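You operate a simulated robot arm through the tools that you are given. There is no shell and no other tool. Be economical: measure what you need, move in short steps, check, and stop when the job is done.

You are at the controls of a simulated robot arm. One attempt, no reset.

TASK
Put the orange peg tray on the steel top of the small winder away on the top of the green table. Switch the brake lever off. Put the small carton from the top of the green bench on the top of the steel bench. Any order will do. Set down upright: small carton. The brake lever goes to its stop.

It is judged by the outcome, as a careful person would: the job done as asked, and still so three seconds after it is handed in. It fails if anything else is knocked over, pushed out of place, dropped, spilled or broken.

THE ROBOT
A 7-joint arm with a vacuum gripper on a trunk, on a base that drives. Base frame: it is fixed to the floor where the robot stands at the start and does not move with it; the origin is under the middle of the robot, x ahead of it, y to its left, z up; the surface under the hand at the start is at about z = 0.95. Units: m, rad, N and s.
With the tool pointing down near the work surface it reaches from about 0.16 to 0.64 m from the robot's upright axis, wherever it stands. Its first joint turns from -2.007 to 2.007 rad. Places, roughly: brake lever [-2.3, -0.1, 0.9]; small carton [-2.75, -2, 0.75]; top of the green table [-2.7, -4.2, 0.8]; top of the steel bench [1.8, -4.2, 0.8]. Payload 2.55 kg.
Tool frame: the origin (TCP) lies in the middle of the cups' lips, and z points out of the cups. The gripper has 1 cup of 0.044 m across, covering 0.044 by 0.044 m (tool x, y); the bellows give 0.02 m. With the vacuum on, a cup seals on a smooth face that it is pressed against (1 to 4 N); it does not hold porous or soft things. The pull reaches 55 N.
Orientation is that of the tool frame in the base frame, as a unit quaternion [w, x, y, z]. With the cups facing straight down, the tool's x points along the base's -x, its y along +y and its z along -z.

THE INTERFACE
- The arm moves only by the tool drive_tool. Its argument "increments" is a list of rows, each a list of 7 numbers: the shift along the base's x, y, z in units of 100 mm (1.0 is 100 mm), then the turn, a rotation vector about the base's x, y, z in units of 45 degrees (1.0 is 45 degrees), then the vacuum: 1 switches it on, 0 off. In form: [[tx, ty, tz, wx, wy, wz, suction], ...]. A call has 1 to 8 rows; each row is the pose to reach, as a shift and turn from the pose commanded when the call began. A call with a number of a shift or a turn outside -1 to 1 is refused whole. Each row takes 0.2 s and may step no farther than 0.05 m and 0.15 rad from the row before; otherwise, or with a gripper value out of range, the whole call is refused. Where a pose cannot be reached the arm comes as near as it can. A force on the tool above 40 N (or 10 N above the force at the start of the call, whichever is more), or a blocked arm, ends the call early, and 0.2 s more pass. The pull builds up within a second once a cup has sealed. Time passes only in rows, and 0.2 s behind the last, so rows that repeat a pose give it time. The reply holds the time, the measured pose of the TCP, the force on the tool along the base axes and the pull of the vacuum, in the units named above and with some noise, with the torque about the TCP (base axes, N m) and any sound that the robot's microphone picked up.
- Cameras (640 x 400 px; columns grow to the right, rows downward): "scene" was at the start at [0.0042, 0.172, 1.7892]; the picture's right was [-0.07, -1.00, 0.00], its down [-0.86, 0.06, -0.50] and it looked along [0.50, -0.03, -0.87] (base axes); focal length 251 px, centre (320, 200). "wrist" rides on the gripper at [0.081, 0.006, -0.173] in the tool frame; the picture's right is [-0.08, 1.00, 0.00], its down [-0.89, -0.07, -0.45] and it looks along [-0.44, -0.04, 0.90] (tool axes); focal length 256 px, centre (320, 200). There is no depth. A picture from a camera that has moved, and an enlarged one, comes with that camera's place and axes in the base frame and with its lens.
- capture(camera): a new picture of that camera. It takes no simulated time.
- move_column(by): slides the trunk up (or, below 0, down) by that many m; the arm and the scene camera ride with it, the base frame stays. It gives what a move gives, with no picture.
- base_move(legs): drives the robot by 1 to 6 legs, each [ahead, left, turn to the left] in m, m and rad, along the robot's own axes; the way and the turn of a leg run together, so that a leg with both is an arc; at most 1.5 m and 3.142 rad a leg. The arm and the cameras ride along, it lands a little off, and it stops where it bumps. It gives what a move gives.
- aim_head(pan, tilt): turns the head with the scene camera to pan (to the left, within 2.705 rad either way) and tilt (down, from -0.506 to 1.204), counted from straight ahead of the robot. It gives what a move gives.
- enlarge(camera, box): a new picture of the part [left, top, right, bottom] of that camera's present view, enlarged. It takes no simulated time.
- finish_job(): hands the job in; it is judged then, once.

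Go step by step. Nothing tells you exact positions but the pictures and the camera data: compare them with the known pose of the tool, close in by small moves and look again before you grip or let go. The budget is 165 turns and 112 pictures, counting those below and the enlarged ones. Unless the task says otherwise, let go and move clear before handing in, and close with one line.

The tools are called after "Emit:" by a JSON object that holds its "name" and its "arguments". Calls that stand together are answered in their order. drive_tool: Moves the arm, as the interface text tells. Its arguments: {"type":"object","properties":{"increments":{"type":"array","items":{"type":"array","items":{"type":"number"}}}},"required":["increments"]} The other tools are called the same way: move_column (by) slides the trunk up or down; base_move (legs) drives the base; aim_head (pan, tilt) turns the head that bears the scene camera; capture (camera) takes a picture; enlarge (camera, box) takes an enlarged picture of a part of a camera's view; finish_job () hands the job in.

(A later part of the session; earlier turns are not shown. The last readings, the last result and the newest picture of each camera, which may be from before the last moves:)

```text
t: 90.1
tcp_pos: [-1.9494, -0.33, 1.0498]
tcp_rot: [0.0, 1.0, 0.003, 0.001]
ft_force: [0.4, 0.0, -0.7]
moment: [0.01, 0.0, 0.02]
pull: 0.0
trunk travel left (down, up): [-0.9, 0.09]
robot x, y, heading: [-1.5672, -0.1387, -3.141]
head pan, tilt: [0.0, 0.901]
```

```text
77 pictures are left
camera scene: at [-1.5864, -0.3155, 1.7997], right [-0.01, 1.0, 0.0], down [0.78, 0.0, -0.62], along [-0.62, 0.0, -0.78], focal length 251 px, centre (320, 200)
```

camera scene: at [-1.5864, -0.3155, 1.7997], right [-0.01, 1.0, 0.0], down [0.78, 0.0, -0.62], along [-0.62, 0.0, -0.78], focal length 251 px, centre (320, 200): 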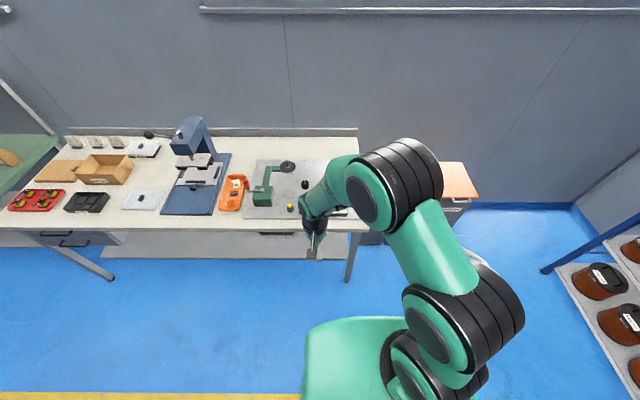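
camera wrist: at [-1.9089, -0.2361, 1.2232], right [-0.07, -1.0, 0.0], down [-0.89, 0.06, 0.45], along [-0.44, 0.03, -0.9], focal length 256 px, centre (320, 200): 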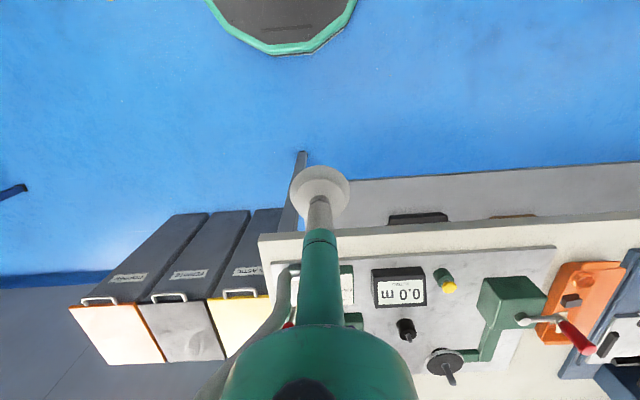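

The arm still hides it. I move the robot 0.4 m to its right so the camera sees the lever clear of the arm.

Emit:
{"name": "base_move", "arguments": {"legs": [[0, -0.4, 0]]}}

Emit:
{"name": "capture", "arguments": {"camera": "scene"}}

Emit:
{"name": "capture", "arguments": {"camera": "wrist"}}

```text
t: 92.6
tcp_pos: [-1.952, 0.0684, 1.0492]
tcp_rot: [0.0, 1.0, 0.001, -0.001]
ft_force: [0.1, 0.3, 0.4]
moment: [-0.02, 0.01, -0.02]
pull: 0.1
trunk travel left (down, up): [-0.9, 0.09]
robot x, y, heading: [-1.5673, 0.2593, -3.141]
head pan, tilt: [0.0, 0.901]
```

```text
76 pictures are left
camera scene: at [-1.5879, 0.081, 1.7998], right [0.0, 1.0, 0.0], down [0.78, 0.0, -0.62], along [-0.62, 0.0, -0.78], focal length 251 px, centre (320, 200)
```

scene: 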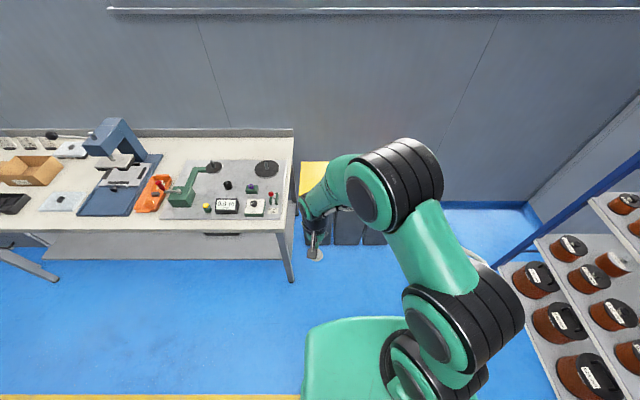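

```text
75 pictures are left
camera wrist: at [-1.871, 0.0621, 1.2219], right [-0.08, -1.0, 0.0], down [-0.89, 0.07, 0.45], along [-0.44, 0.03, -0.9], focal length 256 px, centre (320, 200)
```

wrist: 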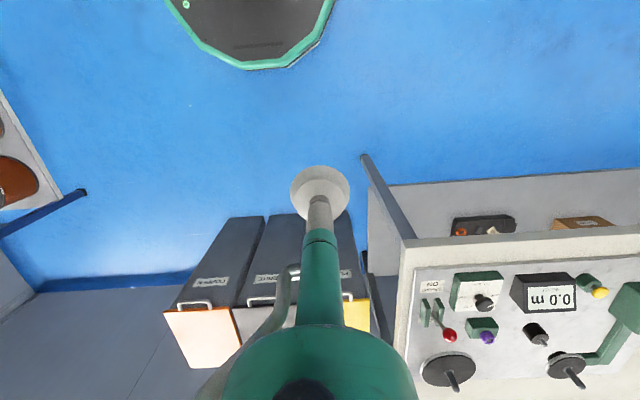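

Emit:
{"name": "enlarge", "arguments": {"camera": "wrist", "box": [400, 240, 640, 390]}}

Emit:
{"name": "enlarge", "arguments": {"camera": "scene", "box": [150, 150, 310, 250]}}

```text
2.67 times, centred on (520, 315) of wrist
camera zoom: at [-1.871, 0.0621, 1.2219], right [-0.08, -1.0, 0.0], down [-0.89, 0.07, 0.45], along [-0.44, 0.03, -0.9], focal length 683 px, centre (-213, -107)
```

zoom: 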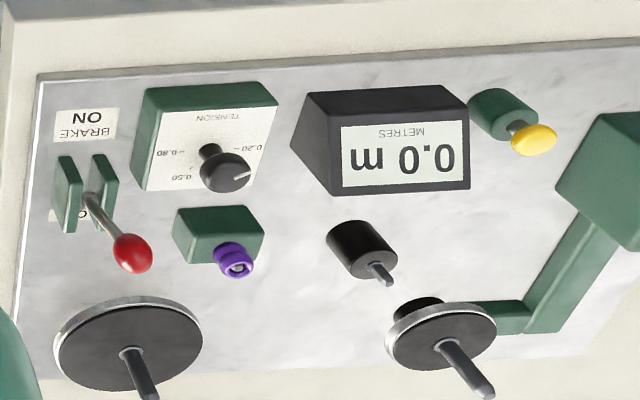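

```text
4.00 times, centred on (230, 200) of scene
camera zoom: at [-1.5879, 0.081, 1.7998], right [0.0, 1.0, 0.0], down [0.78, 0.0, -0.62], along [-0.62, 0.0, -0.78], focal length 1004 px, centre (680, 200)
```

zoom: 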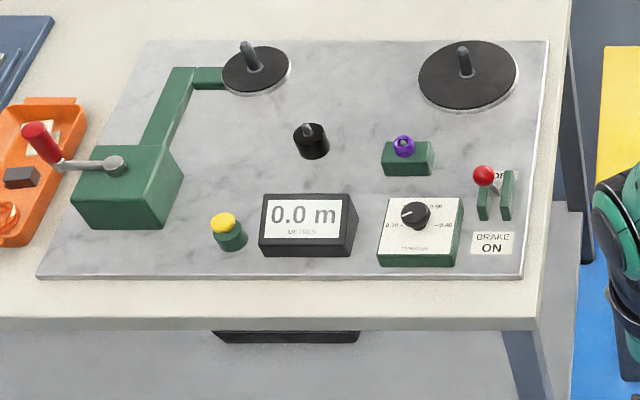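

The brake lever stands between two cheeks with "ON" on the robot's side and "OFF" on the far side, so it should be pushed away along -x. I drive nearer and take a close look to fix the geometry.

Emit:
{"name": "base_move", "arguments": {"legs": [[0.25, 0.33, 0]]}}

Emit:
{"name": "drive_tool", "arguments": {"increments": [[0, 0.4, 0, 0, 0, 0, 0], [0, 0.8, 0, 0, 0, 0, 0], [0, 1.0, 0, 0, 0, 0, 0]]}}

Emit:
{"name": "capture", "arguments": {"camera": "wrist"}}

Emit:
{"name": "capture", "arguments": {"camera": "scene"}}

```text
t: 95.2
tcp_pos: [-2.2023, -0.261, 1.0496]
tcp_rot: [0.0, 1.0, 0.002, 0.0]
ft_force: [0.9, -0.4, -0.1]
moment: [0.01, -0.02, 0.0]
pull: 0.1
trunk travel left (down, up): [-0.9, 0.09]
robot x, y, heading: [-1.8233, -0.0697, -3.145]
head pan, tilt: [0.0, 0.901]
```

```text
t: 96.0
tcp_pos: [-2.2019, -0.1586, 1.0507]
tcp_rot: [0.001, 1.0, 0.001, 0.0]
ft_force: [0.2, -0.3, 0.6]
moment: [0.0, 0.02, -0.03]
pull: 0.2
trunk travel left (down, up): [-0.9, 0.09]
robot x, y, heading: [-1.8182, -0.0723, -3.142]
head pan, tilt: [0.0, 0.901]
```

```text
72 pictures are left
camera wrist: at [-2.1203, -0.165, 1.2221], right [-0.07, -1.0, 0.0], down [-0.89, 0.07, 0.45], along [-0.44, 0.03, -0.9], focal length 256 px, centre (320, 200)
```

wrist: 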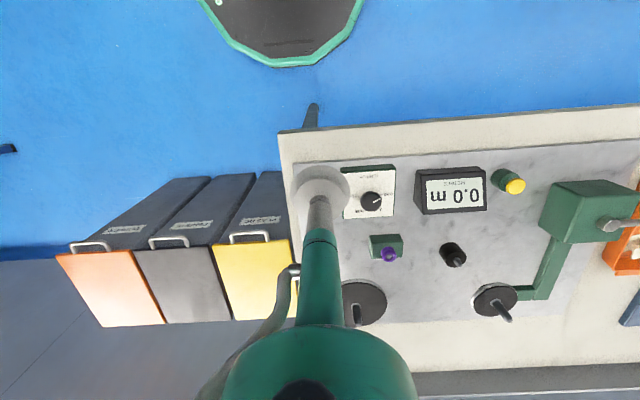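

```text
71 pictures are left
camera scene: at [-1.837, -0.2468, 1.7998], right [0.0, 1.0, 0.0], down [0.78, 0.0, -0.62], along [-0.62, 0.0, -0.78], focal length 251 px, centre (320, 200)
```

scene: 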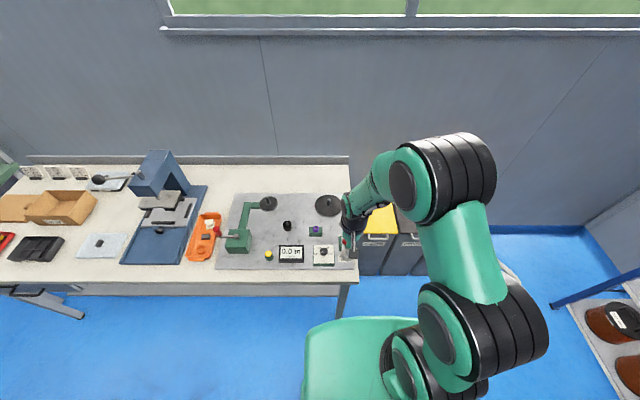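

The gripper hides the lever from its own camera; I move the tool toward +y and back a bit for an oblique look.

Emit:
{"name": "drive_tool", "arguments": {"increments": [[0.2, 0.4, -0.1, 0, 0, 0, 0], [0.4, 0.75, -0.3, 0, 0, 0, 0], [0.5, 1.0, -0.5, 0, 0, 0, 0], [0.5, 1.0, -0.5, 0, 0, 0, 0]]}}

Emit:
{"name": "capture", "arguments": {"camera": "wrist"}}

Emit:
{"name": "enlarge", "arguments": {"camera": "scene", "box": [290, 200, 386, 260]}}

```text
t: 97.0
tcp_pos: [-2.1496, -0.06, 0.9989]
tcp_rot: [0.0, 1.0, 0.002, 0.0]
ft_force: [0.4, 0.0, 0.6]
moment: [0.0, 0.03, -0.02]
pull: 0.1
trunk travel left (down, up): [-0.9, 0.09]
robot x, y, heading: [-1.8264, -0.0698, -3.137]
head pan, tilt: [0.0, 0.901]
```

```text
70 pictures are left
camera wrist: at [-2.0681, -0.0668, 1.1701], right [-0.08, -1.0, 0.0], down [-0.89, 0.07, 0.45], along [-0.45, 0.03, -0.89], focal length 256 px, centre (320, 200)
```

wrist: 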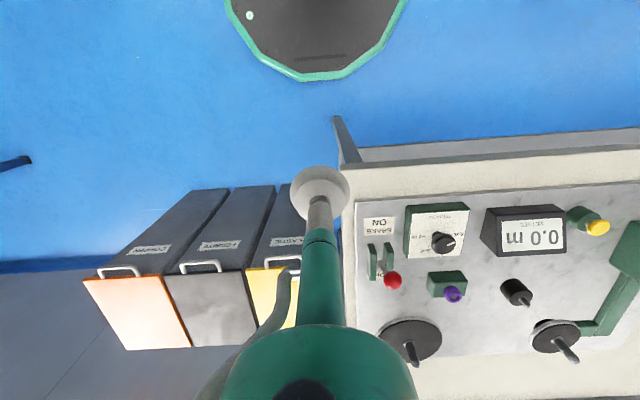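

```text
6.67 times, centred on (338, 230) of scene
camera zoom: at [-1.8367, -0.248, 1.7997], right [0.0, 1.0, 0.0], down [0.78, 0.0, -0.62], along [-0.62, 0.0, -0.78], focal length 1673 px, centre (200, 0)
```

zoom: 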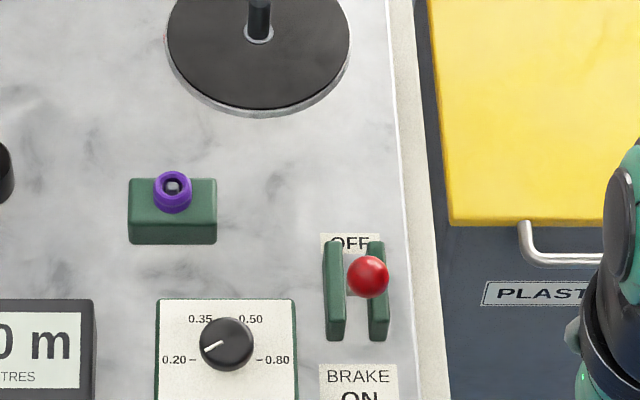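

Triangulation puts the knob at (-2.331, -0.147, 0.910), leaning toward ON over a pivot at x ≈ -2.354. I place the cup on its robot side at that height, then push along -x.

Emit:
{"name": "drive_tool", "arguments": {"increments": [[-0.2, -0.4, 0, 0, 0, 0, 0], [-0.5, -0.75, 0, 0, 0, 0, 0], [-0.8, -0.87, -0.3, 0, 0, 0, 0], [-0.8, -0.87, -0.7, 0, 0, 0, 0], [-0.8, -0.87, -0.99, 0, 0, 0, 0], [-0.8, -0.87, -0.99, 0, 0, 0, 0]]}}

Emit:
{"name": "enlarge", "arguments": {"camera": "scene", "box": [290, 200, 386, 260]}}

```text
t: 98.4
tcp_pos: [-2.2301, -0.1461, 0.9028]
tcp_rot: [0.0, 1.0, 0.002, -0.001]
ft_force: [1.0, 0.0, -0.9]
moment: [-0.01, 0.02, -0.06]
pull: 0.0
trunk travel left (down, up): [-0.9, 0.09]
robot x, y, heading: [-1.8209, -0.0704, -3.139]
head pan, tilt: [0.0, 0.901]
```

```text
6.67 times, centred on (338, 230) of scene
camera zoom: at [-1.8367, -0.2473, 1.7997], right [0.0, 1.0, 0.0], down [0.78, 0.0, -0.62], along [-0.62, 0.0, -0.78], focal length 1673 px, centre (200, 0)
```

zoom: 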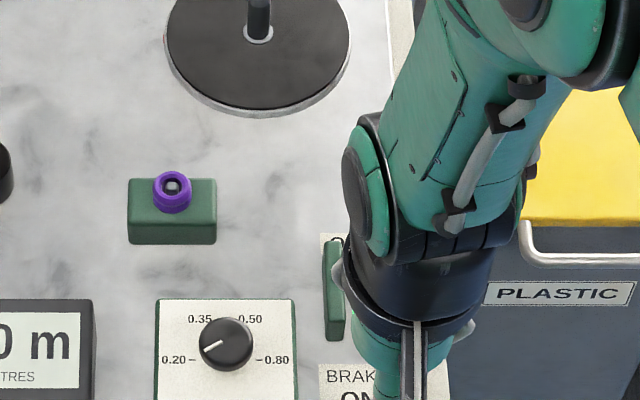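

In position. Now I push along -x in small steps, watching the force.

Emit:
{"name": "drive_tool", "arguments": {"increments": [[-0.2, 0, -0.02, 0, 0, 0, 0], [-0.4, 0, -0.02, 0, 0, 0, 0], [-0.6, 0, -0.02, 0, 0, 0, 0], [-0.7, 0, -0.02, 0, 0, 0, 0], [-0.8, 0, -0.02, 0, 0, 0, 0], [-0.8, 0, -0.02, 0, 0, 0, 0]]}}

Emit:
{"name": "capture", "arguments": {"camera": "wrist"}}

```text
t: 99.8
tcp_pos: [-2.3117, -0.1477, 0.8988]
tcp_rot: [0.0, 1.0, 0.002, 0.0]
ft_force: [1.1, -0.6, -0.4]
moment: [-0.01, -0.03, -0.02]
pull: 0.1
trunk travel left (down, up): [-0.9, 0.09]
robot x, y, heading: [-1.8211, -0.0686, -3.141]
head pan, tilt: [0.0, 0.901]
```

```text
67 pictures are left
camera wrist: at [-2.2302, -0.1533, 1.0713], right [-0.08, -1.0, 0.0], down [-0.89, 0.07, 0.45], along [-0.44, 0.03, -0.9], focal length 256 px, centre (320, 200)
```

wrist: 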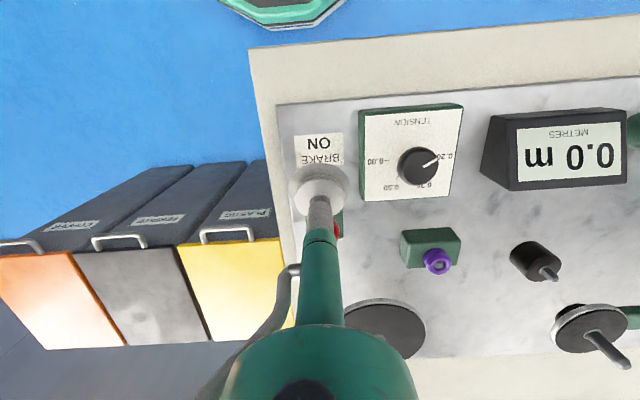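

Emit:
{"name": "drive_tool", "arguments": {"increments": [[-0.1, 0, 0, 0, 0, 0, 0], [-0.2, 0, 0, 0, 0, 0, 0], [-0.3, 0, 0, 0, 0, 0, 0], [-0.4, 0, 0, 0, 0, 0, 0], [-0.4, 0, 0, 0, 0, 0, 0]]}}

Emit:
{"name": "enlarge", "arguments": {"camera": "wrist", "box": [240, 100, 400, 250]}}

```text
t: 101.0
tcp_pos: [-2.3512, -0.1474, 0.9]
tcp_rot: [0.0, 1.0, 0.002, -0.001]
ft_force: [-0.4, -0.5, 0.6]
moment: [0.02, -0.01, 0.01]
pull: 0.1
trunk travel left (down, up): [-0.9, 0.09]
robot x, y, heading: [-1.8204, -0.0702, -3.14]
head pan, tilt: [0.0, 0.901]
```

```text
2.67 times, centred on (320, 175) of wrist
camera zoom: at [-2.2703, -0.1539, 1.0712], right [-0.08, -1.0, 0.0], down [-0.89, 0.07, 0.45], along [-0.45, 0.03, -0.89], focal length 683 px, centre (320, 267)
```

zoom: 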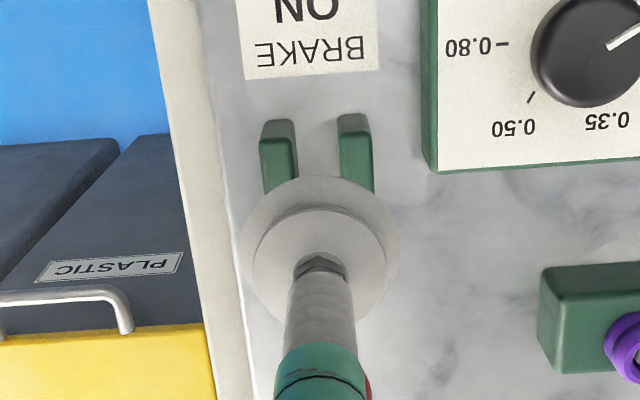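

The knob is being carried ahead of the cup with little force. I push further until the stop shows as force.

Emit:
{"name": "drive_tool", "arguments": {"increments": [[-0.1, 0, 0, 0, 0, 0, 0], [-0.2, 0, 0, 0, 0, 0, 0], [-0.3, 0, 0, 0, 0, 0, 0], [-0.3, 0, 0, 0, 0, 0, 0]]}}

Emit:
{"name": "capture", "arguments": {"camera": "wrist"}}

Emit:
{"name": "enlarge", "arguments": {"camera": "scene", "box": [290, 200, 386, 260]}}

```text
t: 102.0
tcp_pos: [-2.3697, -0.1479, 0.8975]
tcp_rot: [-0.001, 1.0, 0.002, 0.008]
ft_force: [26.6, -2.6, 1.3]
moment: [0.04, -0.12, 0.06]
pull: 0.1
trunk travel left (down, up): [-0.9, 0.09]
robot x, y, heading: [-1.8205, -0.0713, -3.141]
head pan, tilt: [0.0, 0.901]
```

```text
65 pictures are left
camera wrist: at [-2.2916, -0.154, 1.0703], right [-0.08, -1.0, 0.0], down [-0.9, 0.07, 0.43], along [-0.43, 0.04, -0.9], focal length 256 px, centre (320, 200)
```

wrist: 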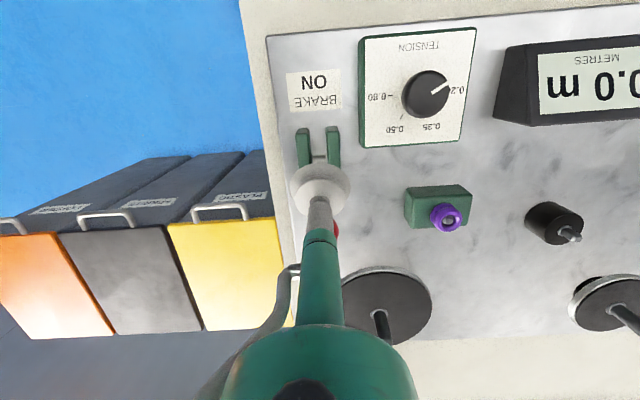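

```text
6.67 times, centred on (338, 230) of scene
camera zoom: at [-1.8315, -0.2478, 1.7997], right [0.0, 1.0, 0.0], down [0.78, 0.0, -0.62], along [-0.62, 0.0, -0.78], focal length 1673 px, centre (200, 0)
```

zoom: 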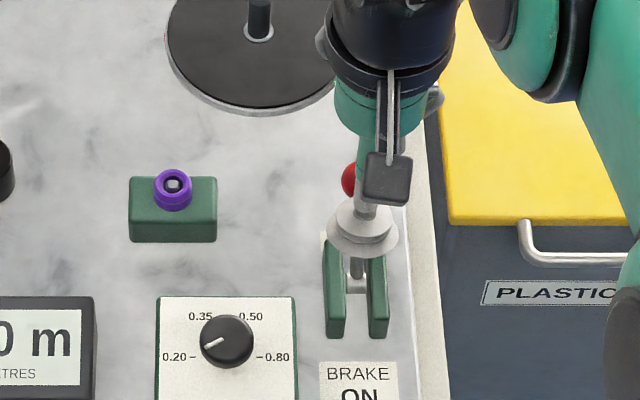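

The force has risen to 27 N against the stop. I retreat the cup straight back and check the lever.

Emit:
{"name": "drive_tool", "arguments": {"increments": [[0.3, 0, 0, 0, 0, 0, 0], [0.7, 0, 0, 0, 0, 0, 0], [1.0, 0, 0.1, 0, 0, 0, 0]]}}

Emit:
{"name": "drive_tool", "arguments": {"increments": [[0.2, 0, 0.4, 0, 0, 0, 0], [0.4, 0.3, 0.7, 0, 0, 0, 0], [0.5, 0.7, 0.9, 0, 0, 0, 0], [0.5, 0.9, 0.9, 0, 0, 0, 0]]}}

Emit:
{"name": "enlarge", "arguments": {"camera": "scene", "box": [290, 200, 386, 260]}}

Emit:
{"name": "capture", "arguments": {"camera": "wrist"}}

```text
t: 102.8
tcp_pos: [-2.283, -0.1455, 0.9095]
tcp_rot: [0.001, 1.0, 0.001, -0.001]
ft_force: [1.6, -0.2, 0.8]
moment: [0.0, -0.01, 0.01]
pull: 0.1
trunk travel left (down, up): [-0.9, 0.09]
robot x, y, heading: [-1.8208, -0.0733, -3.137]
head pan, tilt: [0.0, 0.901]
```

```text
t: 103.8
tcp_pos: [-2.233, -0.0573, 0.9977]
tcp_rot: [0.0, 1.0, 0.001, 0.0]
ft_force: [0.8, -1.1, -0.3]
moment: [0.0, -0.02, -0.02]
pull: 0.1
trunk travel left (down, up): [-0.9, 0.09]
robot x, y, heading: [-1.8213, -0.0701, -3.137]
head pan, tilt: [0.0, 0.901]
```

```text
6.67 times, centred on (338, 230) of scene
camera zoom: at [-1.8376, -0.2471, 1.7997], right [0.0, 1.0, 0.0], down [0.78, 0.0, -0.62], along [-0.62, 0.0, -0.78], focal length 1673 px, centre (200, 0)
```

zoom: 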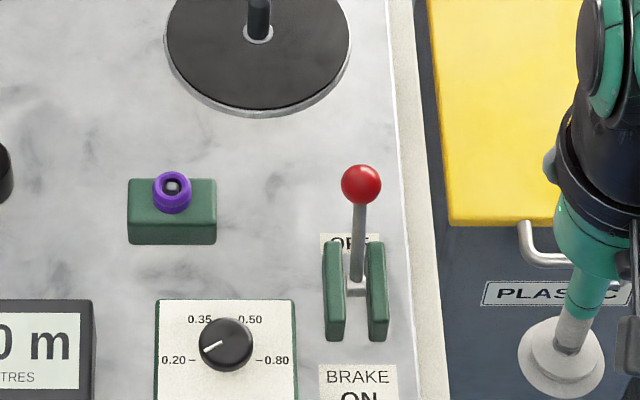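

```text
62 pictures are left
camera wrist: at [-2.1514, -0.0651, 1.1698], right [-0.08, -1.0, 0.0], down [-0.89, 0.07, 0.45], along [-0.44, 0.03, -0.9], focal length 256 px, centre (320, 200)
```

wrist: 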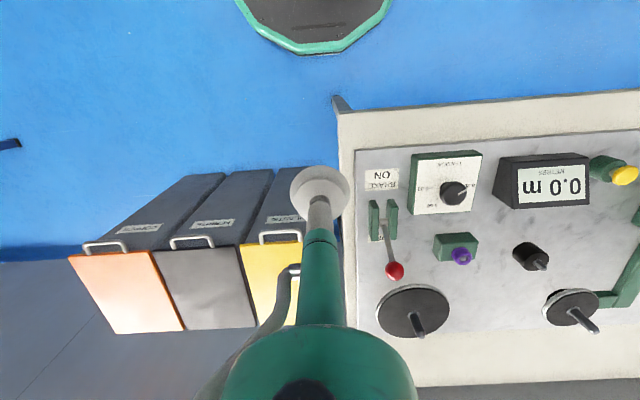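

The lever now leans fully onto OFF and stays there. Next I back off and drive along to the green bench for the carton.

Emit:
{"name": "base_move", "arguments": {"legs": [[-0.3, 0, 0], [0, 1.0, 0], [0, 0.85, 0]]}}

Emit:
{"name": "capture", "arguments": {"camera": "scene"}}

```text
t: 114.8
tcp_pos: [-1.907, -1.9292, 0.9984]
tcp_rot: [0.0, 1.0, 0.01, 0.0]
ft_force: [-0.7, 1.0, -0.3]
moment: [0.01, 0.0, 0.0]
pull: 0.0
trunk travel left (down, up): [-0.9, 0.09]
robot x, y, heading: [-1.4944, -1.9352, -3.128]
head pan, tilt: [0.0, 0.901]
```

```text
61 pictures are left
camera scene: at [-1.51, -2.112, 1.7997], right [-0.02, 1.0, 0.0], down [0.78, 0.01, -0.62], along [-0.62, -0.01, -0.78], focal length 251 px, centre (320, 200)
```

scene: 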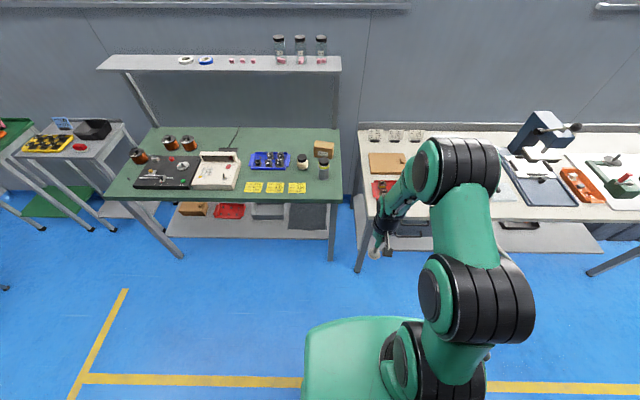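

Emit:
{"name": "enlarge", "arguments": {"camera": "scene", "box": [230, 25, 390, 225]}}

```text
2.00 times, centred on (310, 125) of scene
camera zoom: at [-1.51, -2.112, 1.7997], right [-0.02, 1.0, 0.0], down [0.78, 0.01, -0.62], along [-0.62, -0.01, -0.78], focal length 502 px, centre (340, 350)
```

zoom: 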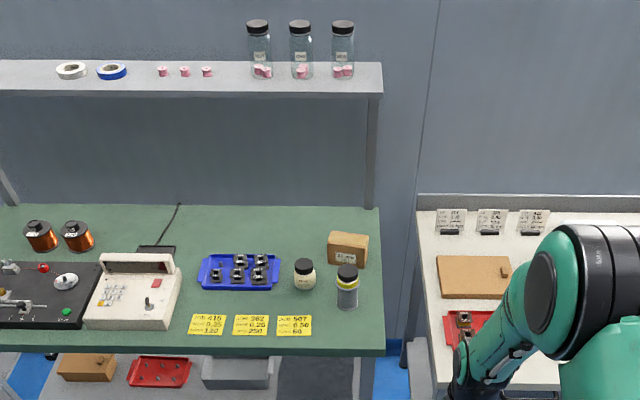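

The carton is behind a jar and a bottle, near (-2.69, -2.1). I raise the tool, drive up to the bench front, and look closer.

Emit:
{"name": "drive_tool", "arguments": {"increments": [[0, 0, 0.4, 0, 0, 0, 0], [0, 0, 0.8, 0, 0, 0, 0]]}}

Emit:
{"name": "base_move", "arguments": {"legs": [[0.2, 0.12, -0.013], [0.22, 0, 0]]}}

Emit:
{"name": "capture", "arguments": {"camera": "scene"}}

Emit:
{"name": "capture", "arguments": {"camera": "wrist"}}

```text
t: 115.4
tcp_pos: [-1.9068, -1.9285, 1.078]
tcp_rot: [0.001, 1.0, 0.009, 0.0]
ft_force: [0.3, 0.2, 0.7]
moment: [-0.02, 0.04, 0.0]
pull: 0.1
trunk travel left (down, up): [-0.9, 0.09]
robot x, y, heading: [-1.4957, -1.9373, -3.125]
head pan, tilt: [0.0, 0.901]
```

```text
t: 118.4
tcp_pos: [-2.3302, -2.0527, 1.0778]
tcp_rot: [0.001, 1.0, 0.005, 0.0]
ft_force: [-0.1, 0.0, -0.2]
moment: [0.03, -0.01, -0.03]
pull: 0.1
trunk travel left (down, up): [-0.9, 0.09]
robot x, y, heading: [-1.9167, -2.0631, -3.136]
head pan, tilt: [0.0, 0.901]
```

```text
59 pictures are left
camera scene: at [-1.9342, -2.238, 1.7997], right [-0.01, 1.0, 0.0], down [0.78, 0.01, -0.62], along [-0.62, 0.0, -0.78], focal length 251 px, centre (320, 200)
```

scene: 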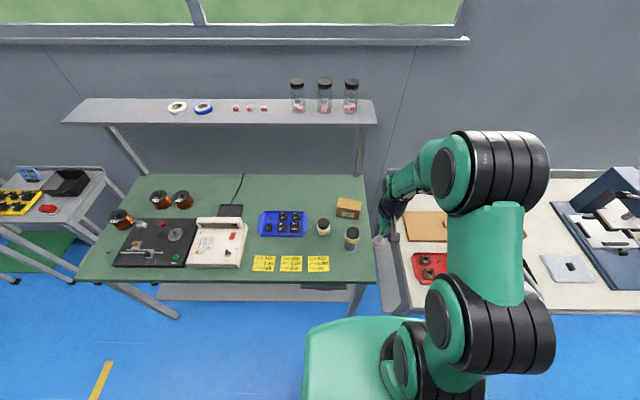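

```text
58 pictures are left
camera wrist: at [-2.2493, -2.0576, 1.2489], right [-0.07, -1.0, 0.0], down [-0.89, 0.06, 0.45], along [-0.44, 0.03, -0.9], focal length 256 px, centre (320, 200)
```

wrist: 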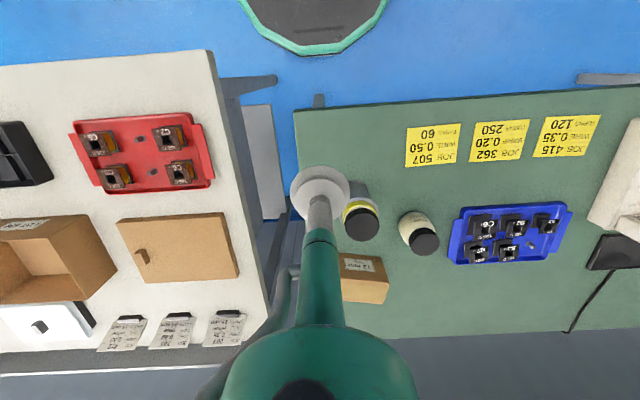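

Emit:
{"name": "enlarge", "arguments": {"camera": "scene", "box": [300, 180, 396, 260]}}

Emit:
{"name": "enlarge", "arguments": {"camera": "wrist", "box": [280, 170, 460, 320]}}

```text
5.00 times, centred on (348, 220) of scene
camera zoom: at [-1.9342, -2.238, 1.7997], right [-0.01, 1.0, 0.0], down [0.78, 0.01, -0.62], along [-0.62, 0.0, -0.78], focal length 1255 px, centre (180, 100)
```

zoom: 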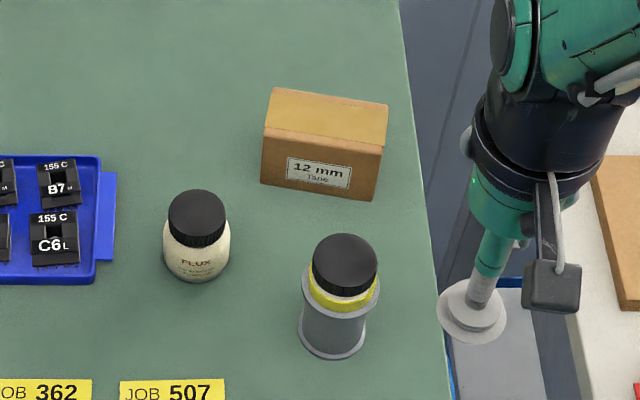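

```text
2.67 times, centred on (370, 245) of wrist
camera zoom: at [-2.2493, -2.0576, 1.2489], right [-0.07, -1.0, 0.0], down [-0.89, 0.06, 0.45], along [-0.44, 0.03, -0.9], focal length 683 px, centre (187, 80)
```

zoom: 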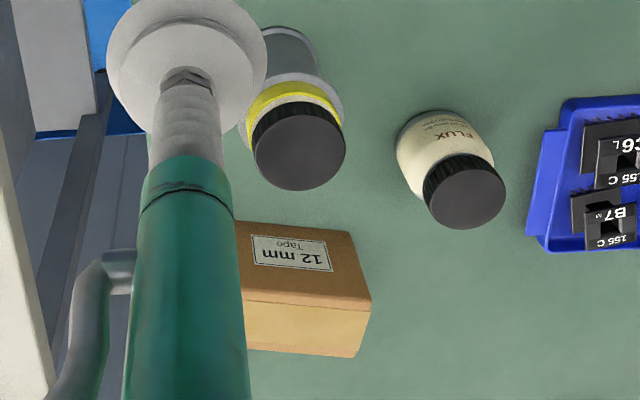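

Two-view geometry: carton top at z ≈ 0.90, centre ≈ (-2.632, -2.104), about 108 × 52 mm, yawed slightly; the shelf edge is at x ≈ -2.69, z ≈ 1.27. I drive 0.12 m closer, staying clear of the bench edge.

Emit:
{"name": "base_move", "arguments": {"legs": [[0.12, 0.04, 0]]}}

Emit:
{"name": "drive_tool", "arguments": {"increments": [[-0.4, -0.1, 0, 0, 0, 0, 0], [-0.8, -0.1, 0, 0, 0, 0, 0], [-1.0, -0.1, 0, 0, 0, 0, 0], [-1.0, -0.1, 0, 0, 0, 0, 0]]}}

Emit:
{"name": "capture", "arguments": {"camera": "scene"}}

Emit:
{"name": "capture", "arguments": {"camera": "wrist"}}

```text
t: 119.7
tcp_pos: [-2.4505, -2.0936, 1.0766]
tcp_rot: [0.0, 1.0, 0.005, 0.001]
ft_force: [0.4, -0.6, 0.3]
moment: [-0.01, -0.03, 0.0]
pull: 0.0
trunk travel left (down, up): [-0.9, 0.09]
robot x, y, heading: [-2.0367, -2.0991, -3.135]
head pan, tilt: [0.0, 0.901]
```

```text
t: 120.7
tcp_pos: [-2.5493, -2.1027, 1.0766]
tcp_rot: [0.0, 1.0, 0.005, 0.0]
ft_force: [0.2, 0.6, 0.8]
moment: [0.03, -0.04, 0.01]
pull: 0.0
trunk travel left (down, up): [-0.9, 0.09]
robot x, y, heading: [-2.0356, -2.1034, -3.134]
head pan, tilt: [0.0, 0.901]
```

```text
55 pictures are left
camera scene: at [-2.0529, -2.2791, 1.7997], right [-0.01, 1.0, 0.0], down [0.78, 0.01, -0.62], along [-0.62, -0.01, -0.78], focal length 251 px, centre (320, 200)
```

scene: 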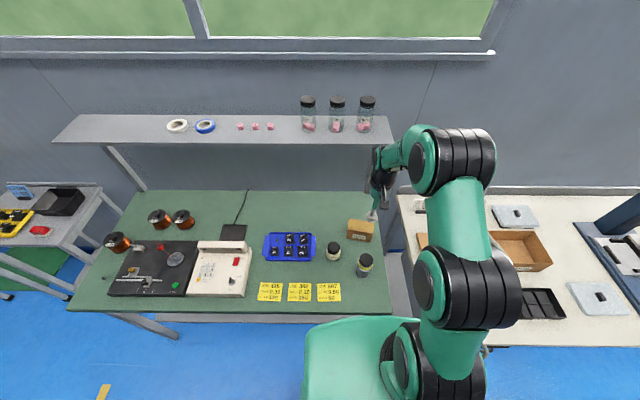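

```text
54 pictures are left
camera wrist: at [-2.4678, -2.1091, 1.248], right [-0.07, -1.0, 0.0], down [-0.89, 0.06, 0.45], along [-0.45, 0.03, -0.9], focal length 256 px, centre (320, 200)
```

wrist: 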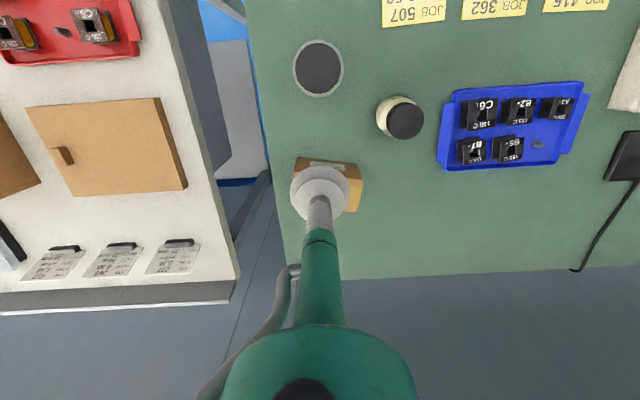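

The shelf edge is around x ≈ -2.73, z ≈ 1.25, so I descend first and then advance over the carton. I stop just above it to check alignment.

Emit:
{"name": "drive_tool", "arguments": {"increments": [[-0.3, 0, -0.3, 0, 0, 0, 0], [-0.6, 0, -0.6, 0, 0, 0, 0], [-0.82, 0, -0.95, 0, 0, 0, 0], [-0.82, 0, -1.0, 0, 0, 0, 0], [-0.82, 0, -1.0, 0, 0, 0, 0]]}}

Emit:
{"name": "drive_tool", "arguments": {"increments": [[0, 0, -0.3, 0, 0, 0, 0], [0, 0, -0.5, 0, 0, 0, 0], [0, 0, -0.5, 0, 0, 0, 0]]}}

Emit:
{"name": "enlarge", "arguments": {"camera": "scene", "box": [310, 190, 406, 270]}}

Emit:
{"name": "enlarge", "arguments": {"camera": "wrist", "box": [240, 100, 400, 250]}}

```text
t: 121.9
tcp_pos: [-2.6298, -2.1054, 0.9765]
tcp_rot: [0.0, 1.0, 0.005, 0.0]
ft_force: [-0.2, -0.6, -0.4]
moment: [0.0, -0.01, 0.0]
pull: 0.0
trunk travel left (down, up): [-0.9, 0.09]
robot x, y, heading: [-2.0384, -2.104, -3.132]
head pan, tilt: [0.0, 0.901]
```

```text
t: 122.7
tcp_pos: [-2.6296, -2.1035, 0.9281]
tcp_rot: [0.0, 1.0, 0.005, -0.001]
ft_force: [0.8, -0.8, -0.5]
moment: [0.03, -0.01, -0.03]
pull: 0.1
trunk travel left (down, up): [-0.9, 0.09]
robot x, y, heading: [-2.0368, -2.102, -3.132]
head pan, tilt: [0.0, 0.901]
```

```text
5.00 times, centred on (358, 230) of scene
camera zoom: at [-2.0529, -2.279, 1.7997], right [-0.01, 1.0, 0.0], down [0.78, 0.01, -0.62], along [-0.62, -0.01, -0.78], focal length 1255 px, centre (130, 50)
```

zoom: 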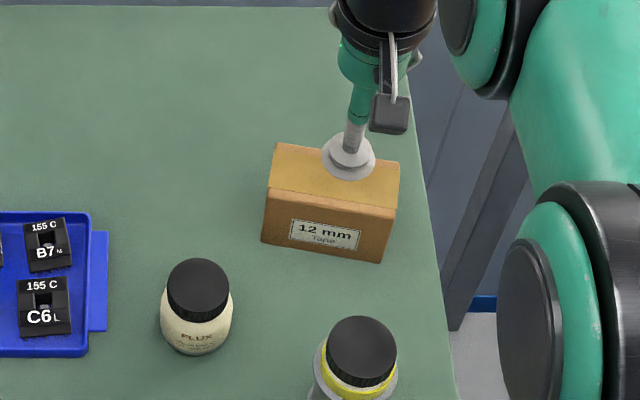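

```text
2.67 times, centred on (320, 175) of wrist
camera zoom: at [-2.5486, -2.1085, 1.0996], right [-0.07, -1.0, 0.0], down [-0.89, 0.06, 0.45], along [-0.45, 0.03, -0.89], focal length 683 px, centre (320, 267)
```

zoom: 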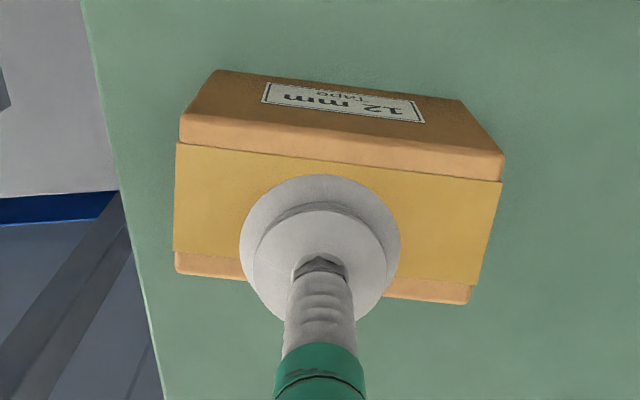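

I want a closer look at the carton top: there appears to be a pale band on it, and its width against the cup matters.

Emit:
{"name": "enlarge", "arguments": {"camera": "scene", "box": [345, 212, 377, 232]}}

Emit:
{"name": "enlarge", "arguments": {"camera": "wrist", "box": [260, 130, 340, 210]}}

```text
16.00 times, centred on (361, 222) of scene
camera zoom: at [-2.0529, -2.279, 1.7997], right [-0.01, 1.0, 0.0], down [0.78, 0.01, -0.62], along [-0.62, -0.01, -0.78], focal length 4016 px, centre (-336, -152)
```

zoom: 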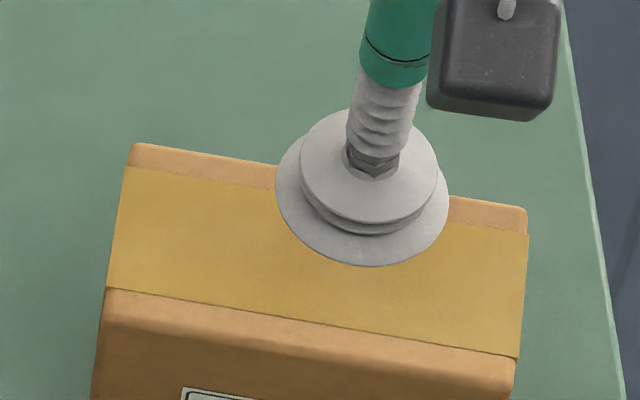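

```text
5.00 times, centred on (300, 170) of wrist
camera zoom: at [-2.5486, -2.1085, 1.0996], right [-0.07, -1.0, 0.0], down [-0.89, 0.06, 0.45], along [-0.45, 0.03, -0.89], focal length 1280 px, centre (420, 350)
```

zoom: 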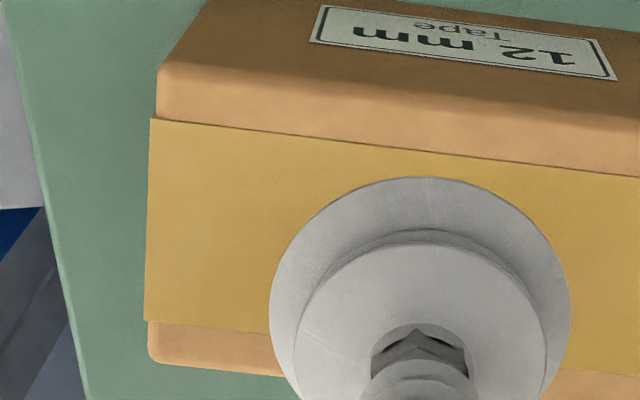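

There is a tape strip along the top, about as wide as the cup. I centre the cup on it and press gently with vacuum on.

Emit:
{"name": "drive_tool", "arguments": {"increments": [[-0.05, -0.04, -0.1, 0, 0, 0, 1], [-0.05, -0.04, -0.2, 0, 0, 0, 1], [-0.05, -0.04, -0.27, 0, 0, 0, 1], [-0.05, -0.04, -0.3, 0, 0, 0, 1], [-0.05, -0.04, -0.3, 0, 0, 0, 1]]}}

```text
t: 123.9
tcp_pos: [-2.6372, -2.1061, 0.8976]
tcp_rot: [0.0, 1.0, 0.006, -0.001]
ft_force: [0.5, 0.3, 0.2]
moment: [0.01, -0.02, 0.01]
pull: 0.2
trunk travel left (down, up): [-0.9, 0.09]
robot x, y, heading: [-2.0393, -2.1023, -3.132]
head pan, tilt: [0.0, 0.901]
```

Emit:
{"name": "drive_tool", "arguments": {"increments": [[0, 0, -0.03, 0, 0, 0, 1], [0, 0, -0.05, 0, 0, 0, 1], [0, 0, -0.07, 0, 0, 0, 1], [0, 0, -0.07, 0, 0, 0, 1]]}}

Emit:
{"name": "enlarge", "arguments": {"camera": "scene", "box": [340, 205, 388, 235]}}

```text
t: 124.9
tcp_pos: [-2.6374, -2.1073, 0.8908]
tcp_rot: [0.0, 1.0, 0.006, -0.001]
ft_force: [0.8, 0.3, -0.4]
moment: [-0.01, 0.01, -0.02]
pull: 0.0
trunk travel left (down, up): [-0.9, 0.09]
robot x, y, heading: [-2.0364, -2.0984, -3.138]
head pan, tilt: [0.0, 0.901]
```

```text
13.33 times, centred on (364, 220) of scene
camera zoom: at [-2.0531, -2.279, 1.7997], right [-0.01, 1.0, 0.0], down [0.78, 0.01, -0.62], along [-0.62, -0.01, -0.78], focal length 3347 px, centre (-267, -67)
```

zoom: 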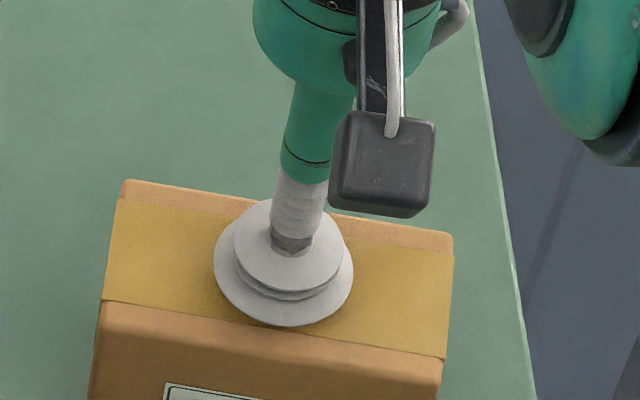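

No contact yet, but the cup is lining up over the strip. I keep lowering in small steps.

Emit:
{"name": "drive_tool", "arguments": {"increments": [[0, 0, -0.02, 0, 0, 0, 1], [0, 0, -0.04, 0, 0, 0, 1], [0, 0, -0.04, 0, 0, 0, 1]]}}

Emit:
{"name": "drive_tool", "arguments": {"increments": [[0, 0, -0.02, 0, 0, 0, 1], [0, 0, -0.03, 0, 0, 0, 1], [0, 0, -0.03, 0, 0, 0, 1]]}}

```text
t: 125.7
tcp_pos: [-2.6373, -2.107, 0.8869]
tcp_rot: [0.0, 1.0, 0.006, 0.001]
ft_force: [0.1, -1.0, 0.0]
moment: [-0.01, -0.02, 0.02]
pull: 55.1
trunk travel left (down, up): [-0.9, 0.09]
robot x, y, heading: [-2.0389, -2.0984, -3.128]
head pan, tilt: [0.0, 0.901]
```

```text
t: 126.5
tcp_pos: [-2.6387, -2.1065, 0.8833]
tcp_rot: [-0.001, 1.0, 0.006, 0.0]
ft_force: [0.3, 0.5, -0.5]
moment: [0.0, -0.01, -0.01]
pull: 54.7
trunk travel left (down, up): [-0.9, 0.09]
robot x, y, heading: [-2.0408, -2.1019, -3.13]
head pan, tilt: [0.0, 0.901]
```

Sealed with full pull. I lift a little and check the carton hangs properly.

Emit:
{"name": "drive_tool", "arguments": {"increments": [[0, 0, 0.1, 0, 0, 0, 1], [0, 0, 0.25, 0, 0, 0, 1], [0, 0, 0.4, 0, 0, 0, 1], [0, 0, 0.4, 0, 0, 0, 1]]}}

Emit:
{"name": "enlarge", "arguments": {"camera": "scene", "box": [300, 100, 460, 280]}}

```text
t: 127.5
tcp_pos: [-2.6364, -2.1071, 0.9227]
tcp_rot: [0.0, 1.0, 0.005, 0.0]
ft_force: [0.4, -0.3, -3.3]
moment: [-0.02, -0.02, -0.01]
pull: 54.8
trunk travel left (down, up): [-0.9, 0.09]
robot x, y, heading: [-2.0356, -2.1009, -3.132]
head pan, tilt: [0.0, 0.901]
```

```text
2.22 times, centred on (380, 190) of scene
camera zoom: at [-2.0535, -2.279, 1.7997], right [-0.01, 1.0, 0.0], down [0.78, 0.01, -0.62], along [-0.62, -0.01, -0.78], focal length 558 px, centre (187, 222)
```

zoom: 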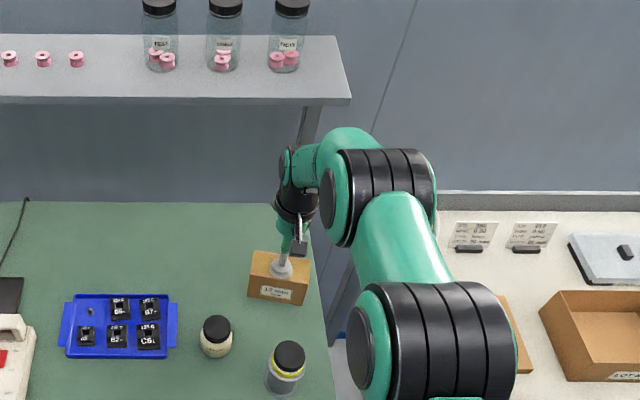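

The carton hangs upright. I move diagonally up and back, away from the shelf edge, to clear the bottle before backing off.

Emit:
{"name": "drive_tool", "arguments": {"increments": [[0.25, 0, 0.35, 0, 0, 0, 1], [0.5, 0, 0.7, 0, 0, 0, 1], [0.75, 0, 1.0, 0, 0, 0, 1], [0.75, 0, 1.0, 0, 0, 0, 1]]}}

Emit:
{"name": "drive_tool", "arguments": {"increments": [[0.1, 0, 0.3, 0, 0, 0, 1], [0.5, 0, 0.5, 0, 0, 0, 1], [0.9, 0, 0.5, 0, 0, 0, 1], [0.9, 0, 0.5, 0, 0, 0, 1]]}}

Emit:
{"name": "capture", "arguments": {"camera": "scene"}}

```text
t: 128.5
tcp_pos: [-2.5621, -2.1077, 1.0237]
tcp_rot: [0.001, 1.0, 0.005, 0.0]
ft_force: [0.2, 0.2, -3.6]
moment: [0.01, -0.03, 0.01]
pull: 55.0
trunk travel left (down, up): [-0.9, 0.09]
robot x, y, heading: [-2.0348, -2.102, -3.13]
head pan, tilt: [0.0, 0.901]
```

```text
t: 129.5
tcp_pos: [-2.4742, -2.1095, 1.0723]
tcp_rot: [0.0, 1.0, 0.005, 0.001]
ft_force: [-0.2, 0.2, -2.8]
moment: [0.01, -0.03, -0.01]
pull: 54.5
trunk travel left (down, up): [-0.9, 0.09]
robot x, y, heading: [-2.0332, -2.1016, -3.135]
head pan, tilt: [0.0, 0.901]
```

```text
47 pictures are left
camera scene: at [-2.0544, -2.279, 1.7997], right [-0.01, 1.0, 0.0], down [0.78, 0.01, -0.62], along [-0.62, -0.01, -0.78], focal length 251 px, centre (320, 200)
```

scene: 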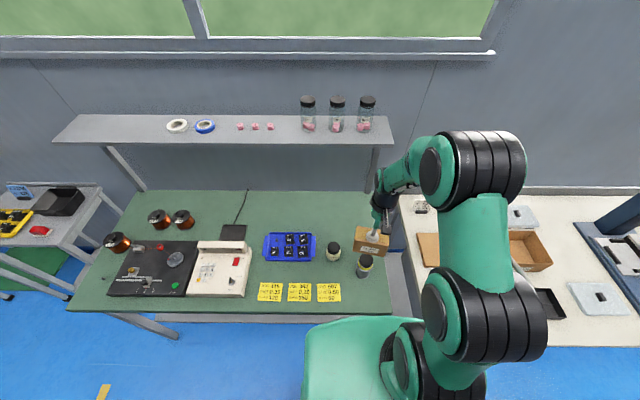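

Clear of everything. I back away, drive to the aisle near (-1.3, -3.2), turn toward +x and survey the route to the steel bench.

Emit:
{"name": "base_move", "arguments": {"legs": [[-0.7, 0, 0], [0, 1.1, 0], [0, 0, 1.57], [0, 0, 1.57]]}}

Emit:
{"name": "aim_head", "arguments": {"pan": -0.3, "tilt": 0.45}}

Emit:
{"name": "capture", "arguments": {"camera": "scene"}}

Emit:
{"name": "aim_head", "arguments": {"pan": 0.5, "tilt": 0.45}}

Emit:
{"name": "capture", "arguments": {"camera": "scene"}}

```text
t: 146.2
tcp_pos: [-0.8879, -3.1706, 1.0728]
tcp_rot: [-0.001, -0.014, 1.0, 0.0]
ft_force: [-0.3, -0.1, -3.1]
moment: [-0.01, 0.03, 0.02]
pull: 54.8
trunk travel left (down, up): [-0.9, 0.09]
robot x, y, heading: [-1.3287, -3.1862, 0.028]
head pan, tilt: [0.0, 0.901]
```

```text
t: 147.1
tcp_pos: [-0.8879, -3.1696, 1.0724]
tcp_rot: [-0.001, -0.016, 1.0, 0.0]
ft_force: [-0.2, 0.4, -3.2]
moment: [0.03, 0.06, 0.01]
pull: 54.7
trunk travel left (down, up): [-0.9, 0.09]
robot x, y, heading: [-1.3271, -3.1861, 0.027]
head pan, tilt: [-0.3, 0.45]
```

```text
46 pictures are left
camera scene: at [-1.304, -3.0343, 1.838], right [-0.27, -0.96, 0.0], down [-0.42, 0.12, -0.9], along [0.87, -0.24, -0.44], focal length 251 px, centre (320, 200)
```

scene: 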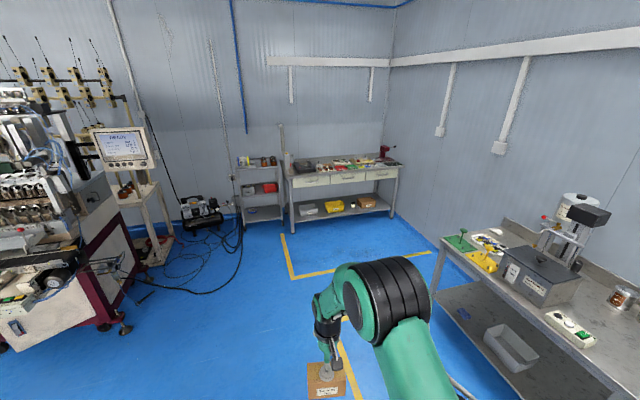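

```text
t: 148.2
tcp_pos: [-0.8887, -3.1698, 1.0726]
tcp_rot: [0.0, -0.015, 1.0, 0.0]
ft_force: [-0.1, 0.1, -2.1]
moment: [0.01, 0.02, 0.01]
pull: 54.9
trunk travel left (down, up): [-0.9, 0.09]
robot x, y, heading: [-1.3259, -3.1854, 0.027]
head pan, tilt: [0.499, 0.45]
```

```text
45 pictures are left
camera scene: at [-1.3131, -2.9636, 1.8381], right [0.5, -0.86, 0.0], down [-0.38, -0.22, -0.9], along [0.78, 0.45, -0.44], focal length 251 px, centre (320, 200)
```

scene: 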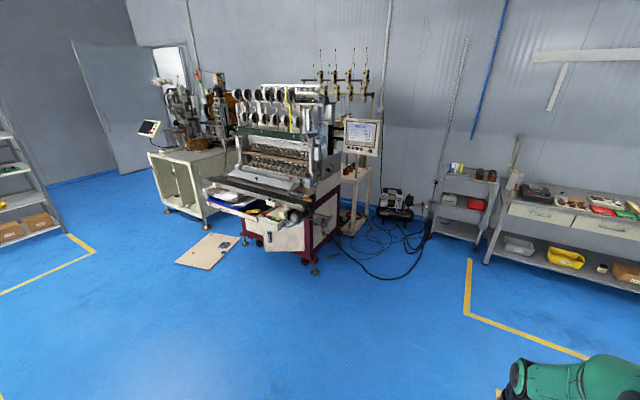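

The steel bench with drawers is against the far wall, front edge near x ≈ 1.5. I drive to about (0.75, -4.0) and look at its top.

Emit:
{"name": "base_move", "arguments": {"legs": [[0.8, -0.25, -0.027], [0.8, -0.2, 0], [0.5, -0.4, 0]]}}

Emit:
{"name": "aim_head", "arguments": {"pan": -0.1, "tilt": 0.6}}

Emit:
{"name": "capture", "arguments": {"camera": "scene"}}

```text
t: 159.9
tcp_pos: [1.2088, -4.0407, 1.0724]
tcp_rot: [0.0, 0.004, 1.0, 0.0]
ft_force: [-0.8, 0.4, -3.7]
moment: [0.02, -0.01, -0.01]
pull: 55.4
trunk travel left (down, up): [-0.9, 0.09]
robot x, y, heading: [0.772, -4.0386, -0.012]
head pan, tilt: [0.499, 0.45]
```

```text
t: 160.9
tcp_pos: [1.2095, -4.0393, 1.0719]
tcp_rot: [0.0, 0.003, 1.0, 0.0]
ft_force: [-0.8, -1.0, -3.1]
moment: [0.0, 0.05, 0.03]
pull: 54.8
trunk travel left (down, up): [-0.9, 0.09]
robot x, y, heading: [0.7708, -4.0362, -0.005]
head pan, tilt: [-0.099, 0.6]
```

```text
44 pictures are left
camera scene: at [0.7984, -3.8719, 1.8245], right [-0.11, -0.99, 0.0], down [-0.56, 0.06, -0.83], along [0.82, -0.09, -0.56], focal length 251 px, centre (320, 200)
```

scene: 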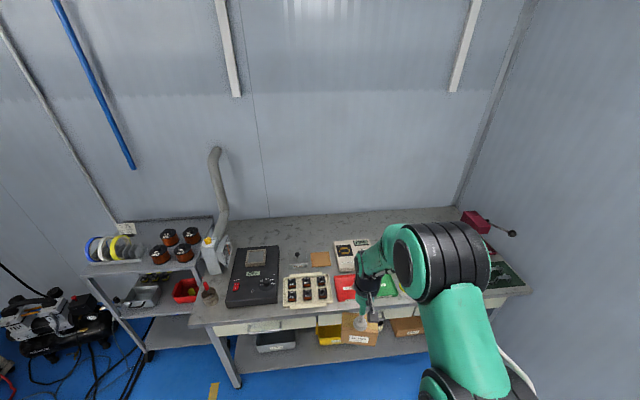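

Emit:
{"name": "enlarge", "arguments": {"camera": "scene", "box": [180, 190, 420, 340]}}

Emit:
{"name": "enlarge", "arguments": {"camera": "scene", "box": [400, 190, 560, 320]}}

```text
2.67 times, centred on (300, 265) of scene
camera zoom: at [0.7984, -3.8719, 1.8245], right [-0.11, -0.99, 0.0], down [-0.56, 0.06, -0.83], along [0.82, -0.09, -0.56], focal length 669 px, centre (373, 27)
```

zoom: 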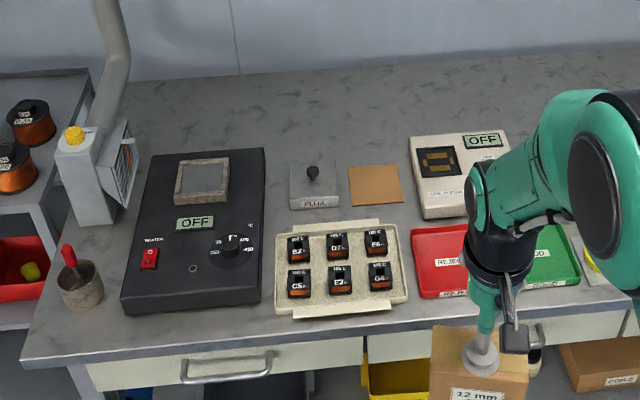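

```text
3.08 times, centred on (480, 255) of scene
camera zoom: at [0.7984, -3.8719, 1.8245], right [-0.11, -0.99, 0.0], down [-0.56, 0.06, -0.83], along [0.82, -0.09, -0.56], focal length 772 px, centre (-172, 31)
```

zoom: 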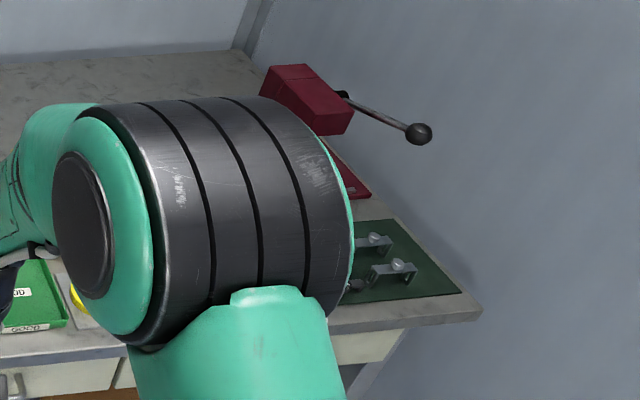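

The near-left part of the bench top is crowded and the arm hides the right half. I shift 0.5 m to the robot's right to see it.

Emit:
{"name": "base_move", "arguments": {"legs": [[0, -0.5, 0]]}}

Emit:
{"name": "aim_head", "arguments": {"pan": 0.1, "tilt": 0.75}}

Emit:
{"name": "capture", "arguments": {"camera": "scene"}}

Emit:
{"name": "capture", "arguments": {"camera": "wrist"}}

```text
t: 163.8
tcp_pos: [1.2048, -4.5457, 1.0716]
tcp_rot: [0.0, 0.007, 1.0, 0.001]
ft_force: [0.4, -0.1, -3.1]
moment: [0.0, 0.06, -0.01]
pull: 54.5
trunk travel left (down, up): [-0.9, 0.09]
robot x, y, heading: [0.7699, -4.5405, -0.01]
head pan, tilt: [-0.099, 0.6]
```

```text
t: 164.6
tcp_pos: [1.2029, -4.5455, 1.072]
tcp_rot: [0.0, 0.006, 1.0, 0.0]
ft_force: [0.4, 0.0, -2.7]
moment: [-0.03, 0.02, 0.01]
pull: 54.7
trunk travel left (down, up): [-0.9, 0.09]
robot x, y, heading: [0.7682, -4.5435, -0.015]
head pan, tilt: [0.099, 0.75]
```

```text
41 pictures are left
camera scene: at [0.7886, -4.3576, 1.8117], right [0.09, -1.0, 0.0], down [-0.68, -0.06, -0.73], along [0.73, 0.06, -0.68], focal length 251 px, centre (320, 200)
```

scene: 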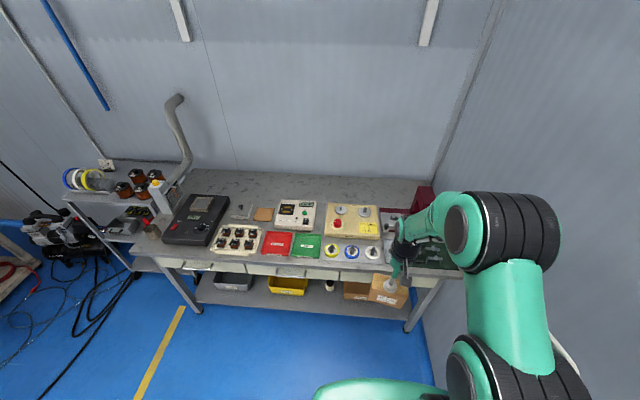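

```text
40 pictures are left
camera wrist: at [1.123, -4.5378, 1.244], right [0.09, 1.0, 0.0], down [0.89, -0.08, 0.45], along [0.44, -0.04, -0.9], focal length 256 px, centre (320, 200)
```

wrist: 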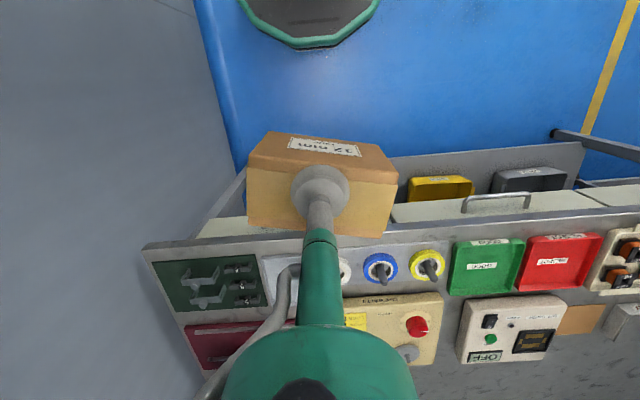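

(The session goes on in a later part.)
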